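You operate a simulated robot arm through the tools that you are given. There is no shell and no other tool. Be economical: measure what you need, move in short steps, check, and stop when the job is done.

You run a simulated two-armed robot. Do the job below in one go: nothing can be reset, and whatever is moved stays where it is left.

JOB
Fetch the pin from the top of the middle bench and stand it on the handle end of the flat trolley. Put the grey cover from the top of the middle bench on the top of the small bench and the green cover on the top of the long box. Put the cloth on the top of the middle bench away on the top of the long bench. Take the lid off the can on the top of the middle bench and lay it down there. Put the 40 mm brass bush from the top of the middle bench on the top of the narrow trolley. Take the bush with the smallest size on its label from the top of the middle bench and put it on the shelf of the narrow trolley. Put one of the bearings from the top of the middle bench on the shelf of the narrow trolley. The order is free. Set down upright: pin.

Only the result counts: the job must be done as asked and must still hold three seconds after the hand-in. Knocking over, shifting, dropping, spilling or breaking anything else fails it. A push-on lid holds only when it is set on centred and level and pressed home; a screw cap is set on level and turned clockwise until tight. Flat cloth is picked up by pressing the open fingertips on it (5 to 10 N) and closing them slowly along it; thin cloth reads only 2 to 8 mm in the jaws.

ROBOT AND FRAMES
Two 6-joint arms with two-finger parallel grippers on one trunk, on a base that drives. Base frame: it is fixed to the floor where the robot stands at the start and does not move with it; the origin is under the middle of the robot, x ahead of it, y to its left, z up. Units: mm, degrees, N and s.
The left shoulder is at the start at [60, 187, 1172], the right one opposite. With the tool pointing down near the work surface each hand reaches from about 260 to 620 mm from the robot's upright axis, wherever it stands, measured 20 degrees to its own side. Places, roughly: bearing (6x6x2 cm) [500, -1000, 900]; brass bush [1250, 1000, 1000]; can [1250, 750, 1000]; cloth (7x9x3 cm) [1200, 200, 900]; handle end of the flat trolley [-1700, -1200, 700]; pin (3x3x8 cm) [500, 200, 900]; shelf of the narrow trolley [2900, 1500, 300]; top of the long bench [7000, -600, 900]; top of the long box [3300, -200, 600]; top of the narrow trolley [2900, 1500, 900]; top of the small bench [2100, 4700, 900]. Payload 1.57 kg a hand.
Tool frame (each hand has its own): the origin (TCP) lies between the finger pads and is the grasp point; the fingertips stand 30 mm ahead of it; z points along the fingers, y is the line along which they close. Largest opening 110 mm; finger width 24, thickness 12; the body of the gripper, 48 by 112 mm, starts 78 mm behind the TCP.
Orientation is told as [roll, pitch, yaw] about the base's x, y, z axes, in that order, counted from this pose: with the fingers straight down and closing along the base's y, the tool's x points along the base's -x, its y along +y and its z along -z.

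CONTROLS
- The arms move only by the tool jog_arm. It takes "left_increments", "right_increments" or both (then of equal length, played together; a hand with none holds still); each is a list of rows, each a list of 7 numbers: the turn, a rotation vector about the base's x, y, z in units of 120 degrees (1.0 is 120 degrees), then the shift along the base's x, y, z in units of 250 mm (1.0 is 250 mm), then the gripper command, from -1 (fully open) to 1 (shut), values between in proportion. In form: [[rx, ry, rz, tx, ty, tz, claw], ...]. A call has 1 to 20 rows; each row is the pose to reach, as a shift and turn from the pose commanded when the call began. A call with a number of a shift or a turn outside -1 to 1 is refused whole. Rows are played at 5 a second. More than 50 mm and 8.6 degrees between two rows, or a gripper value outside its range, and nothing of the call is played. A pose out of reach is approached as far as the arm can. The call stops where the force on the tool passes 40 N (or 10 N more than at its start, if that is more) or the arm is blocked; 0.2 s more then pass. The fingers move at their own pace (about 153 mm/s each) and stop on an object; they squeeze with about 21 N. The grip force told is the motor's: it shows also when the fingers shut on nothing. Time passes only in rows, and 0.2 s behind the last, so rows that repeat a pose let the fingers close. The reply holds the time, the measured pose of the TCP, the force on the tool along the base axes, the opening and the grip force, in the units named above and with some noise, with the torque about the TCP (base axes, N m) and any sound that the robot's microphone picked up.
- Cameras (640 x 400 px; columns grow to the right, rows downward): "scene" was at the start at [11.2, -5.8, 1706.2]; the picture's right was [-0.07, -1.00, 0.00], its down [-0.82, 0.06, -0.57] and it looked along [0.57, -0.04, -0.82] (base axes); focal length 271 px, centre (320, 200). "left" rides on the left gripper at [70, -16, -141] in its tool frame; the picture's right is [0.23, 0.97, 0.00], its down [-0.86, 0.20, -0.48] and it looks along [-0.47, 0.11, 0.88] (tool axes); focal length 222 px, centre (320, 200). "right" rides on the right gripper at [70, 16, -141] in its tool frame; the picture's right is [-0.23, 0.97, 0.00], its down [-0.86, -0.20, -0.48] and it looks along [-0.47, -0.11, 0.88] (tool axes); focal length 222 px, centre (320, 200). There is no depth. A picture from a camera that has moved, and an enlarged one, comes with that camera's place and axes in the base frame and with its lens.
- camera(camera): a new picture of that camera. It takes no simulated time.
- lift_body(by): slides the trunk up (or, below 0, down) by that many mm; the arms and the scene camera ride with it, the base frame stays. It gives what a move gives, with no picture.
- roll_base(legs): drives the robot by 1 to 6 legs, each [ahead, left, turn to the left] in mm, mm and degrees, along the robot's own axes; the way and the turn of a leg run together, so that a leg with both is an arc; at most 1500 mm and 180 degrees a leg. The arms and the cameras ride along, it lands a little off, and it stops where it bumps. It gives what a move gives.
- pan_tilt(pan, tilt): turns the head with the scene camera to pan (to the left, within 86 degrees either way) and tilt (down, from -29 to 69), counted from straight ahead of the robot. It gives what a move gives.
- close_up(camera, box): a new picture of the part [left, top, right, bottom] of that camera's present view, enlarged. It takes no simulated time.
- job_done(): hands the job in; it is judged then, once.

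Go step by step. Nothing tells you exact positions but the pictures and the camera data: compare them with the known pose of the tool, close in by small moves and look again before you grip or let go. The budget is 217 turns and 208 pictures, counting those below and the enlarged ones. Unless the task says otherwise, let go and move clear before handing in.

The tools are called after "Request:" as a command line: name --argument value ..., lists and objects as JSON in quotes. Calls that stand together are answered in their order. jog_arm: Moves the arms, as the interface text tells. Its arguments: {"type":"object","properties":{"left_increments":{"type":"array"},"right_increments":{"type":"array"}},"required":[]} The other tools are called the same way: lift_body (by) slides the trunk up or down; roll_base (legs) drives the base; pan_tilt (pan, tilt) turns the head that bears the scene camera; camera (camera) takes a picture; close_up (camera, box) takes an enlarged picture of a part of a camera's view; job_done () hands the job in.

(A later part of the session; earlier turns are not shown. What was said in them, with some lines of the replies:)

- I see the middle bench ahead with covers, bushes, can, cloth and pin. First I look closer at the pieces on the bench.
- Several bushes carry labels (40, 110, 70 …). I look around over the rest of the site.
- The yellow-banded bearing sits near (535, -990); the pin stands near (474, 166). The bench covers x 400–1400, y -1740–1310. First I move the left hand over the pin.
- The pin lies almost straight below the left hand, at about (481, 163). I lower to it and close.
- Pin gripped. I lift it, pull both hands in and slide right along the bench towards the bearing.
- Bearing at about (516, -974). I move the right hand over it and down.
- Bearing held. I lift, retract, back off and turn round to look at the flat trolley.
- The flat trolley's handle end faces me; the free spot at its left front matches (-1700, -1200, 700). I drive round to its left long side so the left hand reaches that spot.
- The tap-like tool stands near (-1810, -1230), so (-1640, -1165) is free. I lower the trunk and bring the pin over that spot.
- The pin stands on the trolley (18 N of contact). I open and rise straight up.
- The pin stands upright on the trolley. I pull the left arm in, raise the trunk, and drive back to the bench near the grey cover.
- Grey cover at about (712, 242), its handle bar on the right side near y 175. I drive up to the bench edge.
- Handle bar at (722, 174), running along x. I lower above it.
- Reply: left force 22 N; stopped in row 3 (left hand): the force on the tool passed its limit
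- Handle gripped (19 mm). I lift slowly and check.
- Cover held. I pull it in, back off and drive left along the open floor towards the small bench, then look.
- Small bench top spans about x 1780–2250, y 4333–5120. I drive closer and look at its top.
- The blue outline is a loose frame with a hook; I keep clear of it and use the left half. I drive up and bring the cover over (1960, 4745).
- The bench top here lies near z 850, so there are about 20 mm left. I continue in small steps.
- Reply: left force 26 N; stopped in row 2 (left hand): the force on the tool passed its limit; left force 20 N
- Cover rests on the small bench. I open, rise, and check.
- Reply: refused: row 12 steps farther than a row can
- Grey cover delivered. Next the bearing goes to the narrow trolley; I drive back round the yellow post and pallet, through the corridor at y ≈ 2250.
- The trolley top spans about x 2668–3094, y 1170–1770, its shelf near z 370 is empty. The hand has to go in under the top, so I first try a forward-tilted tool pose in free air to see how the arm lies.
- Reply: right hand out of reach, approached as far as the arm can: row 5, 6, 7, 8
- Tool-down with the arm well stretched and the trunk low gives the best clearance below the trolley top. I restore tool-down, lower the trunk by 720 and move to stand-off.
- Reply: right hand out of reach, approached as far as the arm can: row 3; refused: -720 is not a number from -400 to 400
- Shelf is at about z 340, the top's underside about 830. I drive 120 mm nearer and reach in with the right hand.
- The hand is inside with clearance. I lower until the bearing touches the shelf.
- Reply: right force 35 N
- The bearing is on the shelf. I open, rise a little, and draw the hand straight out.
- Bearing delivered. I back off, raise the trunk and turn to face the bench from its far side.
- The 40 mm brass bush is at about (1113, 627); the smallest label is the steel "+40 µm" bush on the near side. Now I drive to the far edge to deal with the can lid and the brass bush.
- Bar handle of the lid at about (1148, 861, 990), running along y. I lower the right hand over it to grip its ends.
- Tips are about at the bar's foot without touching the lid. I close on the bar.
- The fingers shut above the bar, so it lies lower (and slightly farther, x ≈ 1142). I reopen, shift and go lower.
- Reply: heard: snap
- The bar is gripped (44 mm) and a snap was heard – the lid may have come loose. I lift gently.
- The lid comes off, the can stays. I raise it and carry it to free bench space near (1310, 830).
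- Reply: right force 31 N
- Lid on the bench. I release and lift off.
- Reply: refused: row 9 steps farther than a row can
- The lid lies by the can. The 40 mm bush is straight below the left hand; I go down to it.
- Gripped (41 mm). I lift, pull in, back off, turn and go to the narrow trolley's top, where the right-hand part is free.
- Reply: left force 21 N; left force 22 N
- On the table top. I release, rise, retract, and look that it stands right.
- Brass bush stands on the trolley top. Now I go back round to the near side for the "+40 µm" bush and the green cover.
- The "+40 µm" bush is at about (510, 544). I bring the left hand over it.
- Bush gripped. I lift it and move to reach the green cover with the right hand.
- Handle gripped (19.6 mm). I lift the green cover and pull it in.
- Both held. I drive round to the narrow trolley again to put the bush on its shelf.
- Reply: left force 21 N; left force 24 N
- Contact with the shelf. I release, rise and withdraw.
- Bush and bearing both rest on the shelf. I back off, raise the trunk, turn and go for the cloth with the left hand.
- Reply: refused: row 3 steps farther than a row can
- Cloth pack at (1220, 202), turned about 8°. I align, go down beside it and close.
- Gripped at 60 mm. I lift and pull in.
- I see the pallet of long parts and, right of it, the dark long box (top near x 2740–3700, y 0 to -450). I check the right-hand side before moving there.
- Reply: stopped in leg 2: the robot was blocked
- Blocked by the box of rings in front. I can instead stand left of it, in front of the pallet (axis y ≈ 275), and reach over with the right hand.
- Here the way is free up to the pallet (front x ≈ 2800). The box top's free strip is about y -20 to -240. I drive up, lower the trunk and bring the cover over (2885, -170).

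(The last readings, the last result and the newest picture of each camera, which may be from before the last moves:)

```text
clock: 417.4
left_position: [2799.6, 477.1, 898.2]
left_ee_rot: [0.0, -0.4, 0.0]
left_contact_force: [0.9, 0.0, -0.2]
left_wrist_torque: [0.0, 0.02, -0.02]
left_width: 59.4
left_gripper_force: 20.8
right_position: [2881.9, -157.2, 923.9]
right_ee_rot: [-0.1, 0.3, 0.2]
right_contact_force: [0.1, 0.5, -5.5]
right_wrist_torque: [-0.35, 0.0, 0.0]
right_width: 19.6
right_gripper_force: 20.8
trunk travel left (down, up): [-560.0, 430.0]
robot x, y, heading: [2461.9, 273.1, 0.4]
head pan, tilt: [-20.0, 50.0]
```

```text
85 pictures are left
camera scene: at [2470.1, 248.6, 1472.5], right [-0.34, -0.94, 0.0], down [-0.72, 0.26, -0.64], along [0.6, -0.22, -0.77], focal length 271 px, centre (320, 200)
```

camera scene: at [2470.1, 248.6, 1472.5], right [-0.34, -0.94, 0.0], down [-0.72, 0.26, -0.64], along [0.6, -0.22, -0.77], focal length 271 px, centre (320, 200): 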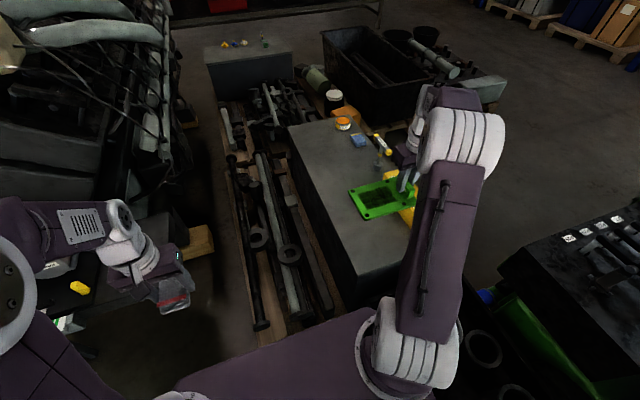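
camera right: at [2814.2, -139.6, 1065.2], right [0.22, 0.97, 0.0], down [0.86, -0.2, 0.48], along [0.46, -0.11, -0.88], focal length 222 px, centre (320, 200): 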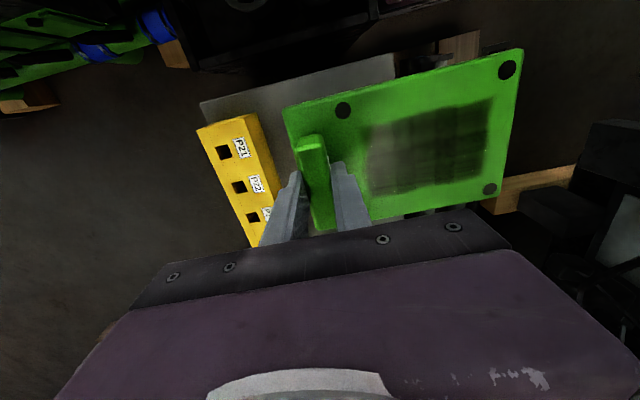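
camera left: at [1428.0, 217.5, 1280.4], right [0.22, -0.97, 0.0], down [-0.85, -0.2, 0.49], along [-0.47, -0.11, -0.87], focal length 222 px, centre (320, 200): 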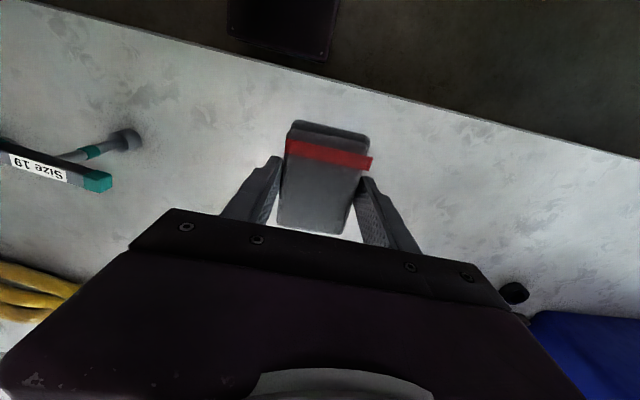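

Box top measured at z ≈ 604, x from 2797, y -3 to -371; the yellow block begins at y ≈ -262. I shift the cover to handle (2905, -197) and lower it.

Request:
jog_arm --right_increments '[[0, 0, 0, 0.06, -0.1, 0, 1], [0, 0, 0, 0.092, -0.16, 0, 1], [0, 0, 0, 0.092, -0.16, -0.18, 1], [0, 0, 0, 0.092, -0.16, -0.36, 1], [0, 0, 0, 0.092, -0.16, -0.54, 1], [0, 0, 0, 0.092, -0.16, -0.72, 1], [0, 0, 0, 0.092, -0.16, -0.9, 1], [0, 0, 0, 0.092, -0.16, -0.98, 1], [0, 0, 0, 0.092, -0.16, -0.98, 1]]'

Request:
camera --camera "right"

Request:
camera --camera "scene"

```text
clock: 419.4
left_position: [2799.8, 476.4, 900.4]
left_ee_rot: [0.1, -0.3, 0.1]
left_contact_force: [0.5, -0.5, -0.7]
left_wrist_torque: [-0.01, 0.01, 0.03]
left_width: 59.5
left_gripper_force: 21.1
right_position: [2906.9, -198.7, 677.8]
right_ee_rot: [0.1, 0.2, 0.2]
right_contact_force: [0.2, 1.0, -5.3]
right_wrist_torque: [-0.31, -0.01, -0.01]
right_width: 19.7
right_gripper_force: 21.2
trunk travel left (down, up): [-560.0, 430.0]
robot x, y, heading: [2455.3, 272.3, -0.3]
head pan, tilt: [-20.0, 50.0]
```

```text
84 pictures are left
camera right: at [2837.1, -179.6, 818.5], right [0.22, 0.97, 0.0], down [0.86, -0.2, 0.48], along [0.46, -0.11, -0.88], focal length 222 px, centre (320, 200)
```

right: 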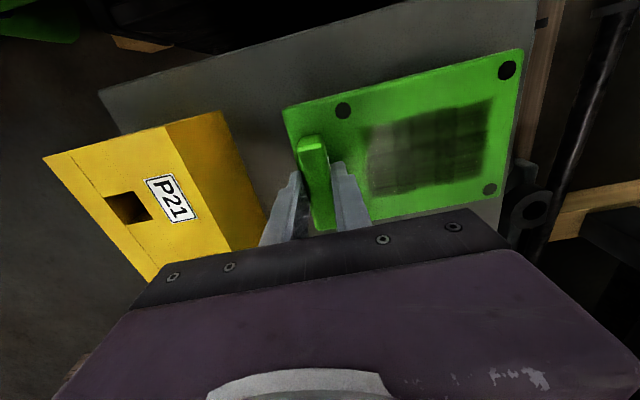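

```text
83 pictures are left
camera scene: at [2470.3, 248.3, 1472.5], right [-0.34, -0.94, 0.0], down [-0.72, 0.26, -0.64], along [0.6, -0.22, -0.77], focal length 271 px, centre (320, 200)
```

scene: 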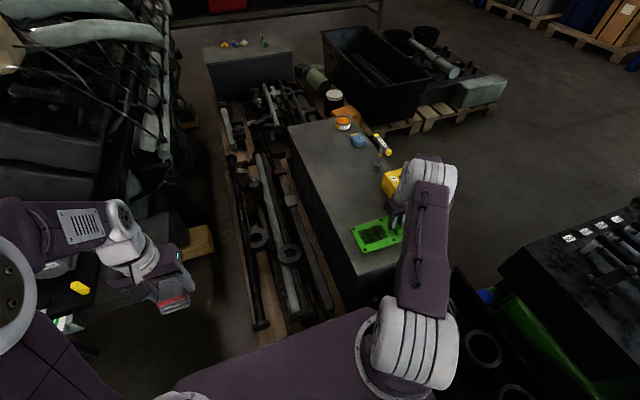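

Request:
jog_arm --right_increments '[[0, 0, 0, 0, 0, -0.04, 1], [0, 0, 0, 0, 0, -0.08, 1], [0, 0, 0, 0, 0, -0.08, 1]]'

Request:
jog_arm --right_increments '[[0, 0, 0, 0, 0, -0.012, 1], [0, 0, 0, 0, 0, -0.02, 1], [0, 0, 0, 0, 0, -0.02, 1]]'

Request:
jog_arm --right_increments '[[0, 0, 0, 0, 0, -0.01, 1], [0, 0, 0, 0, 0, -0.016, 1], [0, 0, 0, 0, 0, -0.016, 1]]'

Request:
jog_arm --right_increments '[[0, 0, 0, 0, 0, -0.01, 1], [0, 0, 0, 0, 0, -0.016, 1], [0, 0, 0, 0, 0, -0.016, 1]]'

```text
clock: 420.2
left_position: [2799.1, 476.2, 898.7]
left_ee_rot: [0.1, -0.4, 0.0]
left_contact_force: [0.1, 0.1, -0.3]
left_wrist_torque: [0.02, -0.03, 0.01]
left_width: 59.3
left_gripper_force: 20.9
right_position: [2905.1, -198.0, 657.3]
right_ee_rot: [0.0, 0.1, 0.3]
right_contact_force: [-0.4, -0.1, -5.3]
right_wrist_torque: [-0.3, 0.0, 0.02]
right_width: 20.0
right_gripper_force: 20.9
trunk travel left (down, up): [-560.0, 430.0]
robot x, y, heading: [2457.0, 275.5, -0.1]
head pan, tilt: [-20.0, 50.0]
```

```text
clock: 421.0
left_position: [2799.0, 475.1, 898.9]
left_ee_rot: [0.1, -0.4, 0.1]
left_contact_force: [0.2, 0.8, -0.9]
left_wrist_torque: [-0.02, 0.01, 0.02]
left_width: 59.5
left_gripper_force: 21.1
right_position: [2905.6, -197.7, 653.5]
right_ee_rot: [0.0, 0.2, 0.2]
right_contact_force: [0.2, -0.5, -5.4]
right_wrist_torque: [-0.32, -0.03, 0.0]
right_width: 20.0
right_gripper_force: 20.9
trunk travel left (down, up): [-560.0, 430.0]
robot x, y, heading: [2458.4, 276.8, -0.0]
head pan, tilt: [-20.0, 50.0]
```

```text
clock: 421.8
left_position: [2799.4, 474.8, 899.1]
left_ee_rot: [0.1, -0.4, 0.1]
left_contact_force: [0.0, -0.5, -1.2]
left_wrist_torque: [0.02, -0.01, 0.04]
left_width: 59.4
left_gripper_force: 20.5
right_position: [2905.6, -197.9, 647.6]
right_ee_rot: [0.0, 0.1, 0.1]
right_contact_force: [-1.1, 0.0, -6.0]
right_wrist_torque: [-0.3, -0.01, 0.04]
right_width: 19.8
right_gripper_force: 20.9
trunk travel left (down, up): [-560.0, 430.0]
robot x, y, heading: [2458.5, 275.7, -0.1]
head pan, tilt: [-20.0, 50.0]
```

```text
clock: 422.6
left_position: [2799.5, 477.0, 899.8]
left_ee_rot: [0.1, -0.4, 0.1]
left_contact_force: [0.6, 0.1, -0.4]
left_wrist_torque: [-0.02, -0.02, 0.03]
left_width: 59.4
left_gripper_force: 21.9
right_position: [2905.9, -197.6, 645.9]
right_ee_rot: [0.0, 0.3, 0.2]
right_contact_force: [-1.0, 1.5, -6.6]
right_wrist_torque: [-0.31, 0.03, 0.0]
right_width: 19.9
right_gripper_force: 21.1
trunk travel left (down, up): [-560.0, 430.0]
robot x, y, heading: [2459.7, 279.1, 0.4]
head pan, tilt: [-20.0, 50.0]
```

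Request:
jog_arm --right_increments '[[0, 0, 0, 0, 0, -0.01, 1], [0, 0, 0, 0, 0, -0.016, 1], [0, 0, 0, 0, 0, -0.016, 1]]'

Request:
jog_arm --right_increments '[[0, 0, 0, 0, 0, -0.01, 1], [0, 0, 0, 0, 0, -0.012, 1], [0, 0, 0, 0, 0, -0.012, 1]]'

Request:
jog_arm --right_increments '[[0, 0, 0, 0, 0, -0.01, 1], [0, 0, 0, 0, 0, -0.012, 1], [0, 0, 0, 0, 0, -0.012, 1]]'

```text
clock: 423.4
left_position: [2797.9, 476.5, 899.8]
left_ee_rot: [0.0, -0.4, 0.2]
left_contact_force: [0.3, -0.4, -0.3]
left_wrist_torque: [0.03, 0.02, 0.0]
left_width: 59.3
left_gripper_force: 20.8
right_position: [2905.3, -198.2, 645.5]
right_ee_rot: [-0.3, -0.1, 0.2]
right_contact_force: [0.9, -4.9, 20.0]
right_wrist_torque: [0.42, 0.58, 0.09]
right_width: 19.7
right_gripper_force: 21.0
trunk travel left (down, up): [-560.0, 430.0]
robot x, y, heading: [2454.9, 272.7, -0.3]
head pan, tilt: [-20.0, 50.0]
```

```text
clock: 424.2
left_position: [2796.2, 478.5, 900.4]
left_ee_rot: [-0.1, -0.5, 0.1]
left_contact_force: [-0.9, -0.4, -0.7]
left_wrist_torque: [-0.03, -0.02, -0.02]
left_width: 59.5
left_gripper_force: 21.0
right_position: [2905.3, -198.0, 643.2]
right_ee_rot: [-0.2, -0.2, 0.0]
right_contact_force: [4.2, -7.8, 33.2]
right_wrist_torque: [0.65, 0.18, -0.09]
right_width: 19.5
right_gripper_force: 20.9
trunk travel left (down, up): [-560.0, 430.0]
robot x, y, heading: [2457.9, 277.2, 0.2]
head pan, tilt: [-20.0, 50.0]
```

```text
clock: 424.6
left_position: [2797.5, 478.7, 898.7]
left_ee_rot: [-0.1, -0.6, 0.1]
left_contact_force: [-0.1, 0.4, -0.9]
left_wrist_torque: [-0.01, 0.01, -0.02]
left_width: 59.6
left_gripper_force: 20.8
right_position: [2905.6, -197.9, 642.2]
right_ee_rot: [-0.3, -0.2, 0.2]
right_contact_force: [-5.5, 5.5, 23.8]
right_wrist_torque: [1.3, 0.89, 0.02]
right_width: 20.0
right_gripper_force: 21.0
trunk travel left (down, up): [-560.0, 430.0]
robot x, y, heading: [2457.1, 275.3, -0.0]
head pan, tilt: [-20.0, 50.0]
stopped in row 2 (right hand): the force on the tool passed its limit (the readings are from after the stop); the commanded pose is now the measured one
```

Cover rests on the box. I open narrowly (yellow block close by), rise and retract.

Request:
jog_arm --right_increments '[[0, 0, 0, 0, 0, 0.006, 0.5], [0, 0, 0, 0, 0, 0.006, 0.35], [0, 0, 0, 0, 0, 0.01, 0.35], [0, 0, 0, 0, 0, 0.1, 0.35], [0, 0, 0, 0, 0, 0.28, 0.35], [0, 0, 0, 0, 0, 0.46, 0.3], [0, 0, 0, 0, 0, 0.64, 0.2], [0, 0, 0, 0, 0, 0.82, 0.2], [0, 0, 0, 0, 0, 0.98, 0.2], [0, 0, 0, -0.09, 0.15, 1, 0.2], [0, 0, 0, -0.18, 0.3, 1, 0.2], [0, 0, 0, -0.27, 0.45, 1, 0.2], [0, 0, 0, -0.36, 0.6, 1, 0.2], [0, 0, 0, -0.45, 0.75, 1, 0.2], [0, 0, 0, -0.5, 0.92, 1, 0.2], [0, 0, 0, -0.55, 1, 1, 0.2]]'

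Request:
camera --camera "scene"

```text
clock: 428.0
left_position: [2799.9, 477.7, 899.6]
left_ee_rot: [0.1, -0.5, 0.1]
left_contact_force: [0.0, -0.8, -1.2]
left_wrist_torque: [-0.03, -0.01, 0.01]
left_width: 59.4
left_gripper_force: 20.7
right_position: [2768.6, 50.7, 889.3]
right_ee_rot: [-0.3, -0.1, 0.3]
right_contact_force: [0.3, -0.8, -0.3]
right_wrist_torque: [0.0, 0.0, 0.01]
right_width: 43.8
right_gripper_force: 0.0
trunk travel left (down, up): [-560.0, 430.0]
robot x, y, heading: [2459.2, 278.4, -0.2]
head pan, tilt: [-20.0, 50.0]
```

```text
82 pictures are left
camera scene: at [2469.1, 248.9, 1472.6], right [-0.34, -0.94, 0.0], down [-0.72, 0.26, -0.64], along [0.6, -0.22, -0.77], focal length 271 px, centre (320, 200)
```

scene: 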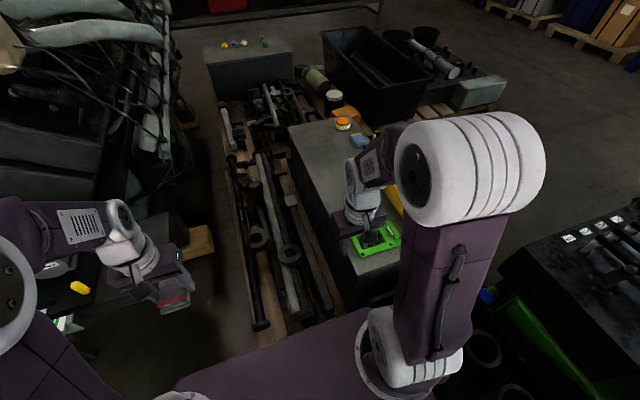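

Green cover lies flat on the long box. Now the cloth: I go back, through the corridor between engine and machine (y ≈ 2400), towards the long bench.

Request:
lift_body --by 240

Request:
roll_base --legs '[[-500, 0, 0], [0, 1060, 0], [0, 1065, 0]]'

Request:
pan_tilt --pan 0 --tilt 20

Request:
camera --camera "scene"

```text
clock: 430.5
left_position: [2799.9, 476.9, 1138.3]
left_ee_rot: [0.1, -0.4, 0.1]
left_contact_force: [0.6, -1.1, -0.4]
left_wrist_torque: [-0.01, 0.01, 0.01]
left_width: 59.4
left_gripper_force: 20.6
right_position: [2769.2, 50.5, 1129.2]
right_ee_rot: [-0.2, 0.0, 0.2]
right_contact_force: [0.3, 0.1, 0.8]
right_wrist_torque: [0.02, -0.07, 0.02]
right_width: 44.1
right_gripper_force: 0.1
trunk travel left (down, up): [-800.0, 190.0]
robot x, y, heading: [2459.2, 278.5, 0.0]
head pan, tilt: [-20.0, 50.0]
```

```text
clock: 443.6
left_position: [2290.5, 2603.6, 1139.2]
left_ee_rot: [0.1, -0.5, -0.2]
left_contact_force: [0.4, -0.4, -1.1]
left_wrist_torque: [-0.03, 0.02, -0.01]
left_width: 59.4
left_gripper_force: 20.7
right_position: [2260.5, 2177.4, 1129.1]
right_ee_rot: [-0.1, -0.1, -0.1]
right_contact_force: [-0.6, -0.3, 0.2]
right_wrist_torque: [0.0, 0.01, -0.02]
right_width: 44.0
right_gripper_force: 0.1
trunk travel left (down, up): [-800.0, 190.0]
robot x, y, heading: [1950.0, 2406.8, -0.2]
head pan, tilt: [-20.0, 50.0]
```

```text
clock: 444.6
left_position: [2290.3, 2604.1, 1139.0]
left_ee_rot: [0.2, -0.4, -0.1]
left_contact_force: [-0.4, 0.9, -1.3]
left_wrist_torque: [-0.03, 0.0, 0.0]
left_width: 59.4
left_gripper_force: 21.3
right_position: [2258.3, 2179.3, 1129.0]
right_ee_rot: [-0.2, -0.1, -0.1]
right_contact_force: [0.8, 0.2, -0.3]
right_wrist_torque: [0.01, 0.02, 0.0]
right_width: 44.0
right_gripper_force: 0.0
trunk travel left (down, up): [-800.0, 190.0]
robot x, y, heading: [1948.3, 2405.2, -0.3]
head pan, tilt: [0.0, 20.0]
```

```text
81 pictures are left
camera scene: at [1981.5, 2404.1, 1758.1], right [0.0, -1.0, 0.0], down [-0.34, 0.0, -0.94], along [0.94, 0.0, -0.34], focal length 271 px, centre (320, 200)
```

scene: 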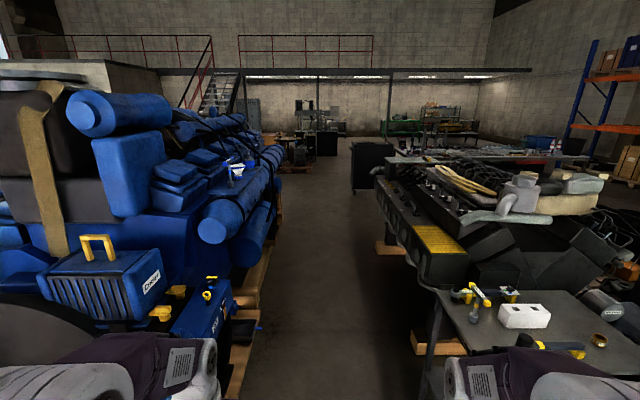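

Request:
roll_base --legs '[[0, -70, 0.3], [1500, 0, 0], [1500, 0, 0]]'

Request:
pan_tilt --pan -35 --tilt 20

Request:
camera --camera "scene"

```text
clock: 459.7
left_position: [5305.2, 2524.4, 1138.9]
left_ee_rot: [0.2, -0.4, -0.4]
left_contact_force: [-0.6, -0.3, -0.4]
left_wrist_torque: [0.06, 0.01, 0.0]
left_width: 59.4
left_gripper_force: 21.1
right_position: [5272.0, 2099.8, 1128.5]
right_ee_rot: [-0.2, -0.1, -0.3]
right_contact_force: [0.0, -0.5, -0.2]
right_wrist_torque: [-0.01, -0.03, -0.02]
right_width: 44.2
right_gripper_force: 0.1
trunk travel left (down, up): [-800.0, 190.0]
robot x, y, heading: [4960.9, 2327.1, -0.6]
head pan, tilt: [0.0, 20.0]
```

```text
clock: 460.7
left_position: [5305.6, 2524.3, 1138.6]
left_ee_rot: [0.1, -0.5, -0.4]
left_contact_force: [0.3, -0.6, -0.6]
left_wrist_torque: [-0.01, 0.0, -0.04]
left_width: 59.4
left_gripper_force: 21.0
right_position: [5271.7, 2101.7, 1128.6]
right_ee_rot: [-0.2, -0.1, -0.3]
right_contact_force: [-0.1, -0.6, 0.2]
right_wrist_torque: [-0.02, 0.02, -0.02]
right_width: 43.9
right_gripper_force: 0.1
trunk travel left (down, up): [-800.0, 190.0]
robot x, y, heading: [4962.5, 2331.9, -0.5]
head pan, tilt: [-35.0, 20.0]
```

```text
80 pictures are left
camera scene: at [4977.8, 2273.8, 1758.2], right [-0.58, -0.81, 0.0], down [-0.28, 0.2, -0.94], along [0.77, -0.54, -0.34], focal length 271 px, centre (320, 200)
```

scene: 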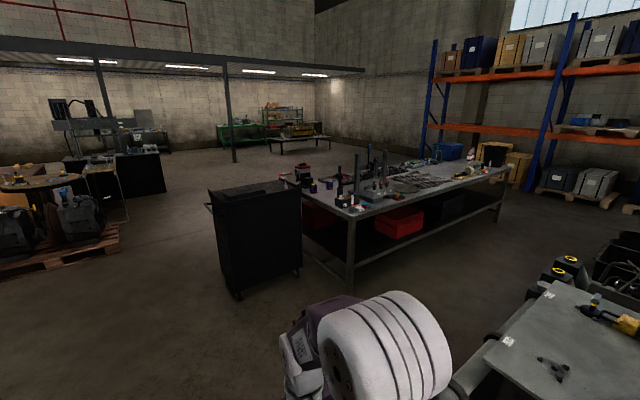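

Request:
roll_base --legs '[[880, 0, 0.5], [0, -1400, 0], [0, -1300, 0]]'

Request:
pan_tilt --pan 0 --tilt 35

Request:
camera --camera "scene"

```text
clock: 478.1
left_position: [6178.5, -180.2, 1139.9]
left_ee_rot: [0.0, -0.5, -0.4]
left_contact_force: [-0.3, -0.3, -1.4]
left_wrist_torque: [0.01, 0.0, -0.03]
left_width: 59.5
left_gripper_force: 20.9
right_position: [6145.8, -606.7, 1129.6]
right_ee_rot: [-0.4, -0.1, -0.3]
right_contact_force: [0.1, 0.8, -0.1]
right_wrist_torque: [0.0, 0.02, 0.02]
right_width: 44.2
right_gripper_force: 0.2
trunk travel left (down, up): [-800.0, 190.0]
robot x, y, heading: [5837.2, -376.5, -0.4]
head pan, tilt: [-35.0, 20.0]
```

```text
clock: 479.1
left_position: [6177.8, -181.5, 1139.4]
left_ee_rot: [0.0, -0.4, -0.4]
left_contact_force: [0.7, 0.3, -0.7]
left_wrist_torque: [0.0, -0.03, 0.02]
left_width: 59.4
left_gripper_force: 21.2
right_position: [6145.2, -606.5, 1129.0]
right_ee_rot: [-0.2, -0.1, -0.2]
right_contact_force: [0.0, 0.0, -0.1]
right_wrist_torque: [0.01, 0.0, -0.03]
right_width: 44.1
right_gripper_force: 0.0
trunk travel left (down, up): [-800.0, 190.0]
robot x, y, heading: [5835.6, -383.6, -0.6]
head pan, tilt: [0.0, 35.0]
```

```text
79 pictures are left
camera scene: at [5863.1, -379.7, 1734.3], right [-0.01, -1.0, 0.0], down [-0.57, 0.01, -0.82], along [0.82, -0.01, -0.57], focal length 271 px, centre (320, 200)
```

scene: 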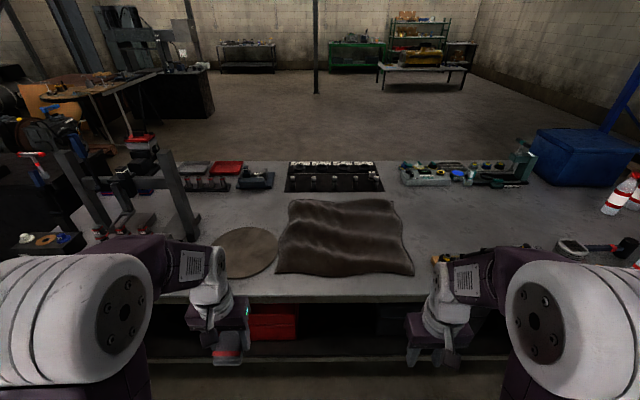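

The long bench's front is at x ≈ 6454. I move right to look for free space beside the dark cloth.

Request:
roll_base --legs '[[0, -480, 0.5]]'

Request:
camera --camera "scene"

Request:
camera --camera "left"

```text
clock: 482.0
left_position: [6174.9, -662.7, 1139.2]
left_ee_rot: [0.0, -0.4, 0.0]
left_contact_force: [0.1, 0.1, -1.3]
left_wrist_torque: [-0.02, 0.0, -0.01]
left_width: 59.5
left_gripper_force: 21.4
right_position: [6144.5, -1087.3, 1130.1]
right_ee_rot: [-0.3, -0.1, 0.2]
right_contact_force: [-1.0, -0.6, 0.2]
right_wrist_torque: [-0.02, 0.01, 0.01]
right_width: 44.1
right_gripper_force: 0.0
trunk travel left (down, up): [-800.0, 190.0]
robot x, y, heading: [5831.0, -861.1, -0.3]
head pan, tilt: [0.0, 35.0]
```

```text
78 pictures are left
camera scene: at [5861.1, -862.3, 1734.3], right [0.0, -1.0, 0.0], down [-0.57, 0.0, -0.82], along [0.82, 0.0, -0.57], focal length 271 px, centre (320, 200)
```

scene: 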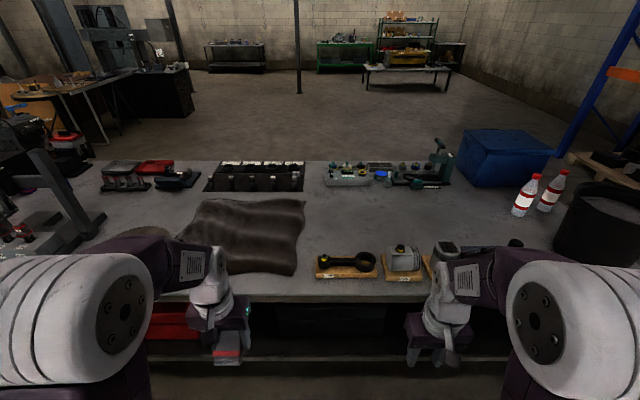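

```text
77 pictures are left
camera left: at [6104.5, -678.9, 1280.2], right [-0.23, 0.97, 0.0], down [0.85, 0.2, 0.48], along [0.47, 0.11, -0.87], focal length 222 px, centre (320, 200)
```

left: 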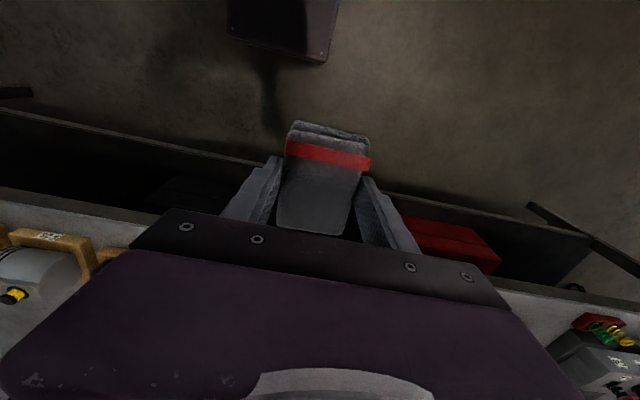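

Free space lies behind the small parts near (6780, -960). I drive up to the bench and reach over.

Request:
roll_base --legs '[[0, -275, 0.3], [370, 0, 0]]'

Request:
pan_tilt --pan 15 --tilt 50

Request:
camera --camera "scene"

```text
clock: 485.9
left_position: [6545.4, -938.4, 1139.3]
left_ee_rot: [0.1, -0.5, 0.0]
left_contact_force: [-0.8, -0.9, -0.6]
left_wrist_torque: [0.0, -0.03, 0.04]
left_width: 59.4
left_gripper_force: 21.3
right_position: [6514.0, -1364.2, 1128.7]
right_ee_rot: [-0.1, -0.1, 0.1]
right_contact_force: [0.3, 0.0, 0.2]
right_wrist_torque: [0.02, -0.04, -0.02]
right_width: 44.2
right_gripper_force: 0.0
trunk travel left (down, up): [-800.0, 190.0]
robot x, y, heading: [6205.1, -1139.7, -0.2]
head pan, tilt: [0.0, 35.0]
```

```text
clock: 486.7
left_position: [6546.5, -940.5, 1139.8]
left_ee_rot: [0.0, -0.4, 0.0]
left_contact_force: [-0.5, -0.8, -1.4]
left_wrist_torque: [-0.02, -0.01, 0.01]
left_width: 59.3
left_gripper_force: 21.3
right_position: [6517.7, -1365.2, 1129.9]
right_ee_rot: [-0.1, 0.0, 0.1]
right_contact_force: [-0.8, 0.5, 0.8]
right_wrist_torque: [-0.02, 0.02, 0.0]
right_width: 43.9
right_gripper_force: 0.1
trunk travel left (down, up): [-800.0, 190.0]
robot x, y, heading: [6205.1, -1141.1, 0.0]
head pan, tilt: [15.0, 50.0]
```

```text
76 pictures are left
camera scene: at [6219.7, -1120.5, 1712.6], right [0.26, -0.97, 0.0], down [-0.74, -0.2, -0.64], along [0.62, 0.17, -0.77], focal length 271 px, centre (320, 200)
```

scene: 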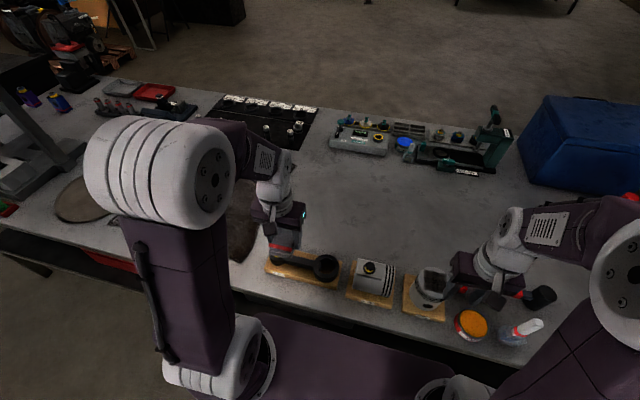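

Request:
jog_arm --left_increments '[[0, 0, 0, 0.18, -0.02, 0, 1], [0, 0, 0, 0.36, -0.05, 0, 1], [0, 0, 0, 0.54, -0.08, 0, 1], [0, 0, 0, 0.72, -0.1, 0, 1], [0, 0, 0, 0.86, -0.12, 0, 1], [0, 0, 0, 0.86, -0.12, -0.18, 1], [0, 0, 0, 0.86, -0.12, -0.36, 1], [0, 0, 0, 0.86, -0.12, -0.54, 1], [0, 0, 0, 0.86, -0.12, -0.68, 1], [0, 0, 0, 0.86, -0.12, -0.68, 1]]'

Request:
camera --camera "left"

Request:
camera --camera "scene"

```text
clock: 488.9
left_position: [6762.4, -970.0, 968.6]
left_ee_rot: [0.1, -0.5, -0.1]
left_contact_force: [0.4, -0.2, -1.6]
left_wrist_torque: [0.03, -0.01, -0.03]
left_width: 59.4
left_gripper_force: 21.0
right_position: [6515.6, -1363.7, 1128.7]
right_ee_rot: [-0.1, -0.1, 0.1]
right_contact_force: [-0.1, -0.5, 1.0]
right_wrist_torque: [-0.02, -0.05, 0.02]
right_width: 43.9
right_gripper_force: 0.0
trunk travel left (down, up): [-800.0, 190.0]
robot x, y, heading: [6204.4, -1140.5, -0.2]
head pan, tilt: [15.0, 50.0]
```

```text
75 pictures are left
camera left: at [6691.0, -986.9, 1109.2], right [-0.23, 0.97, 0.0], down [0.85, 0.2, 0.49], along [0.47, 0.11, -0.87], focal length 222 px, centre (320, 200)
```

left: 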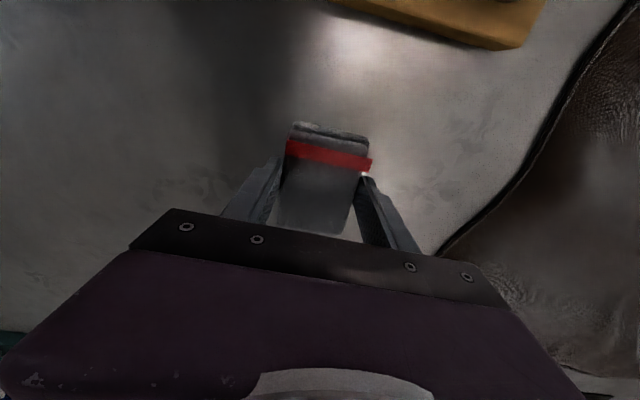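

```text
74 pictures are left
camera scene: at [6218.4, -1120.6, 1712.6], right [0.26, -0.97, 0.0], down [-0.74, -0.2, -0.64], along [0.62, 0.17, -0.77], focal length 271 px, centre (320, 200)
```

scene: 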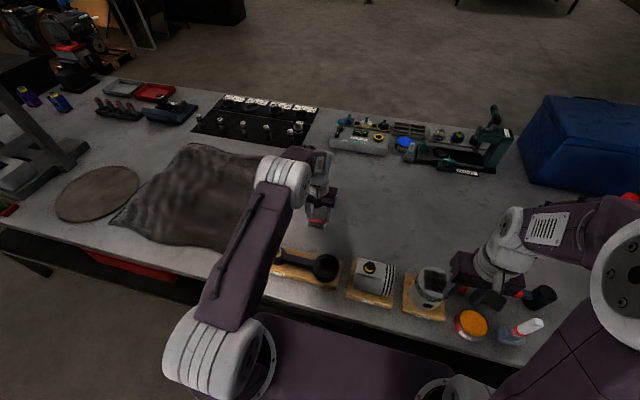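

Request:
jog_arm --left_increments '[[0, 0, 0, 0, 0, -0.08, 1], [0, 0, 0, 0, 0, -0.16, 1], [0, 0, 0, 0, 0, -0.16, 1]]'

Request:
jog_arm --left_increments '[[0, 0, 0, 0, 0, -0.015, 1], [0, 0, 0, 0, 0, -0.024, 1], [0, 0, 0, 0, 0, -0.024, 1]]'

Request:
jog_arm --left_increments '[[0, 0, 0, 0, 0, -0.012, 1], [0, 0, 0, 0, 0, -0.02, 1], [0, 0, 0, 0, 0, -0.02, 1]]'

Request:
jog_arm --left_increments '[[0, 0, 0, 0, 0, -0.012, 1], [0, 0, 0, 0, 0, -0.02, 1], [0, 0, 0, 0, 0, -0.02, 1]]'

```text
clock: 489.7
left_position: [6760.3, -970.2, 927.8]
left_ee_rot: [0.0, -0.5, 0.0]
left_contact_force: [0.3, -0.2, -0.4]
left_wrist_torque: [0.01, -0.01, -0.02]
left_width: 59.4
left_gripper_force: 21.0
right_position: [6517.0, -1364.1, 1128.8]
right_ee_rot: [-0.2, -0.1, 0.1]
right_contact_force: [0.0, 0.0, -0.3]
right_wrist_torque: [0.05, -0.01, -0.05]
right_width: 43.9
right_gripper_force: 0.0
trunk travel left (down, up): [-800.0, 190.0]
robot x, y, heading: [6207.0, -1140.0, -0.3]
head pan, tilt: [15.0, 50.0]
```

```text
clock: 490.5
left_position: [6760.5, -968.9, 922.9]
left_ee_rot: [0.2, -0.4, 0.0]
left_contact_force: [-0.2, 0.8, -0.9]
left_wrist_torque: [0.0, 0.0, 0.0]
left_width: 59.1
left_gripper_force: 20.9
right_position: [6516.6, -1364.0, 1128.4]
right_ee_rot: [-0.1, -0.1, 0.1]
right_contact_force: [-0.3, -0.7, 0.4]
right_wrist_torque: [0.02, 0.03, 0.01]
right_width: 44.1
right_gripper_force: 0.1
trunk travel left (down, up): [-800.0, 190.0]
robot x, y, heading: [6204.1, -1139.4, -0.1]
head pan, tilt: [15.0, 50.0]
```

```text
clock: 491.3
left_position: [6761.0, -970.0, 917.4]
left_ee_rot: [0.2, -0.4, 0.1]
left_contact_force: [0.4, 0.3, -0.6]
left_wrist_torque: [0.0, -0.01, 0.0]
left_width: 59.4
left_gripper_force: 21.4
right_position: [6515.5, -1365.1, 1129.0]
right_ee_rot: [-0.1, -0.1, 0.1]
right_contact_force: [-0.1, 0.2, 0.8]
right_wrist_torque: [-0.01, 0.05, 0.0]
right_width: 43.9
right_gripper_force: 0.1
trunk travel left (down, up): [-800.0, 190.0]
robot x, y, heading: [6203.6, -1135.8, -0.0]
head pan, tilt: [15.0, 50.0]
```

```text
clock: 492.1
left_position: [6761.9, -971.1, 915.3]
left_ee_rot: [0.1, -0.5, 0.0]
left_contact_force: [1.3, 0.1, 10.2]
left_wrist_torque: [0.31, 0.08, -0.03]
left_width: 59.3
left_gripper_force: 21.0
right_position: [6516.2, -1365.4, 1129.8]
right_ee_rot: [-0.2, -0.2, 0.1]
right_contact_force: [-0.5, -0.4, 0.2]
right_wrist_torque: [0.01, -0.02, -0.01]
right_width: 44.1
right_gripper_force: 0.2
trunk travel left (down, up): [-800.0, 190.0]
robot x, y, heading: [6203.7, -1138.9, -0.1]
head pan, tilt: [15.0, 50.0]
```

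Touching the bench. I open, rise, and check the cloth.

Request:
jog_arm --left_increments '[[0, 0, 0, 0, 0, 0.004, -0.3], [0, 0, 0, 0, 0, 0.004, -0.7], [0, 0, 0, 0, 0, 0.01, -0.7], [0, 0, 0, 0, 0, 0.12, -0.7], [0, 0, 0, 0, 0, 0.3, -0.7], [0, 0, 0, 0, 0, 0.48, -0.7], [0, 0, 0, 0, 0, 0.66, -0.7], [0, 0, 0, 0, 0, 0.84, -0.7], [0, 0, 0, -0.16, 0, 0.92, -0.7], [0, 0, 0, -0.34, 0, 0.92, -0.7], [0, 0, 0, -0.52, 0, 0.92, -0.7], [0, 0, 0, -0.7, 0, 0.92, -0.7], [0, 0, 0, -0.86, 0, 0.92, -0.7]]'

Request:
camera --camera "scene"

Request:
roll_base --legs '[[-350, 0, 0]]'

Request:
camera --camera "scene"

```text
clock: 494.9
left_position: [6543.8, -968.7, 1143.9]
left_ee_rot: [0.2, -0.6, 0.0]
left_contact_force: [0.5, -0.2, 0.1]
left_wrist_torque: [0.01, 0.03, -0.01]
left_width: 93.7
left_gripper_force: 0.0
right_position: [6514.7, -1365.0, 1128.9]
right_ee_rot: [-0.3, -0.1, 0.1]
right_contact_force: [-0.8, 0.4, 0.3]
right_wrist_torque: [0.02, -0.02, 0.02]
right_width: 44.0
right_gripper_force: 0.1
trunk travel left (down, up): [-800.0, 190.0]
robot x, y, heading: [6204.8, -1141.0, -0.1]
head pan, tilt: [15.0, 50.0]
```

```text
73 pictures are left
camera scene: at [6216.1, -1120.5, 1712.6], right [0.26, -0.97, 0.0], down [-0.74, -0.2, -0.64], along [0.62, 0.17, -0.77], focal length 271 px, centre (320, 200)
```

scene: 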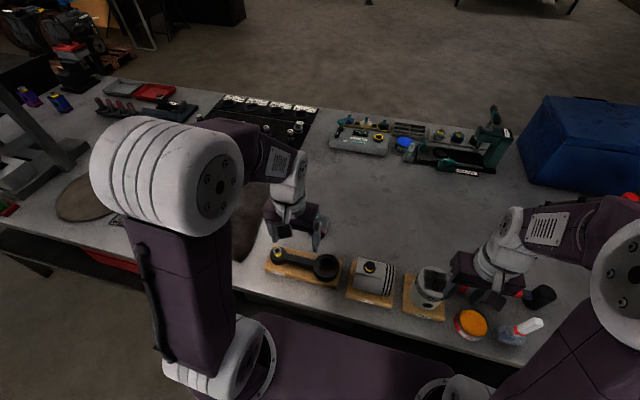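

```text
clock: 497.1
left_position: [6198.2, -968.2, 1143.9]
left_ee_rot: [0.1, -0.4, 0.2]
left_contact_force: [0.6, -0.4, -0.2]
left_wrist_torque: [0.0, 0.02, -0.02]
left_width: 93.4
left_gripper_force: 0.0
right_position: [6169.9, -1363.8, 1129.2]
right_ee_rot: [-0.2, 0.0, 0.2]
right_contact_force: [0.0, -0.5, 0.2]
right_wrist_torque: [0.01, 0.0, 0.03]
right_width: 44.3
right_gripper_force: 0.0
trunk travel left (down, up): [-800.0, 190.0]
robot x, y, heading: [5855.7, -1141.2, 0.3]
head pan, tilt: [15.0, 50.0]
```

```text
72 pictures are left
camera scene: at [5872.3, -1120.8, 1712.5], right [0.26, -0.97, 0.0], down [-0.74, -0.2, -0.64], along [0.62, 0.17, -0.77], focal length 271 px, centre (320, 200)
```

scene: 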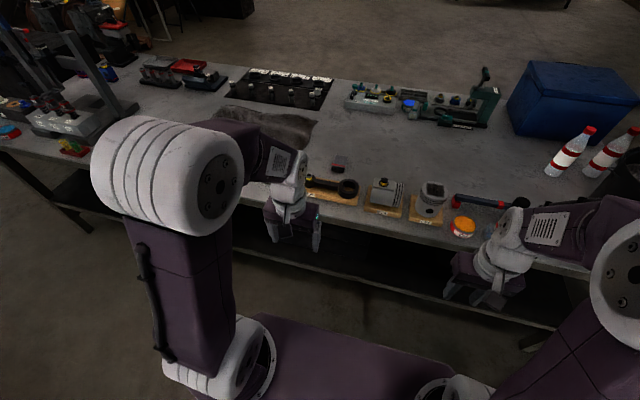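

The cloth lies on the long bench and both hands are clear. All the pieces have been placed, so I hand in.

Request:
job_done

```text
The job is handed in.
```

I carried out every part of the job and handed it in; I don't have the verdict.

- **Pin:** standing upright on the handle end of the flat trolley.
- **Grey cover:** on the top of the small bench.
- **Green cover:** on the top of the long box.
- **Cloth:** on the top of the long bench.
- **Can lid:** off the can and lying beside it on the middle bench.
- **40 mm brass bush:** on the top of the narrow trolley.
- **Smallest bush ("+40 µm" label):** on the shelf of the narrow trolley.
- **Bearing (yellow-banded):** on the shelf of the narrow trolley.

- **Possible fault:** while driving to the long box, the base ran into a box of rings standing in front of it and stopped. I backed off straight away and saw no damage, but I did not check whether the box had shifted.
- **Choice of bearing:** I took the yellow-banded one because it matched the place and size given. The two rings marked "Type A" and "Type B" were left alone.
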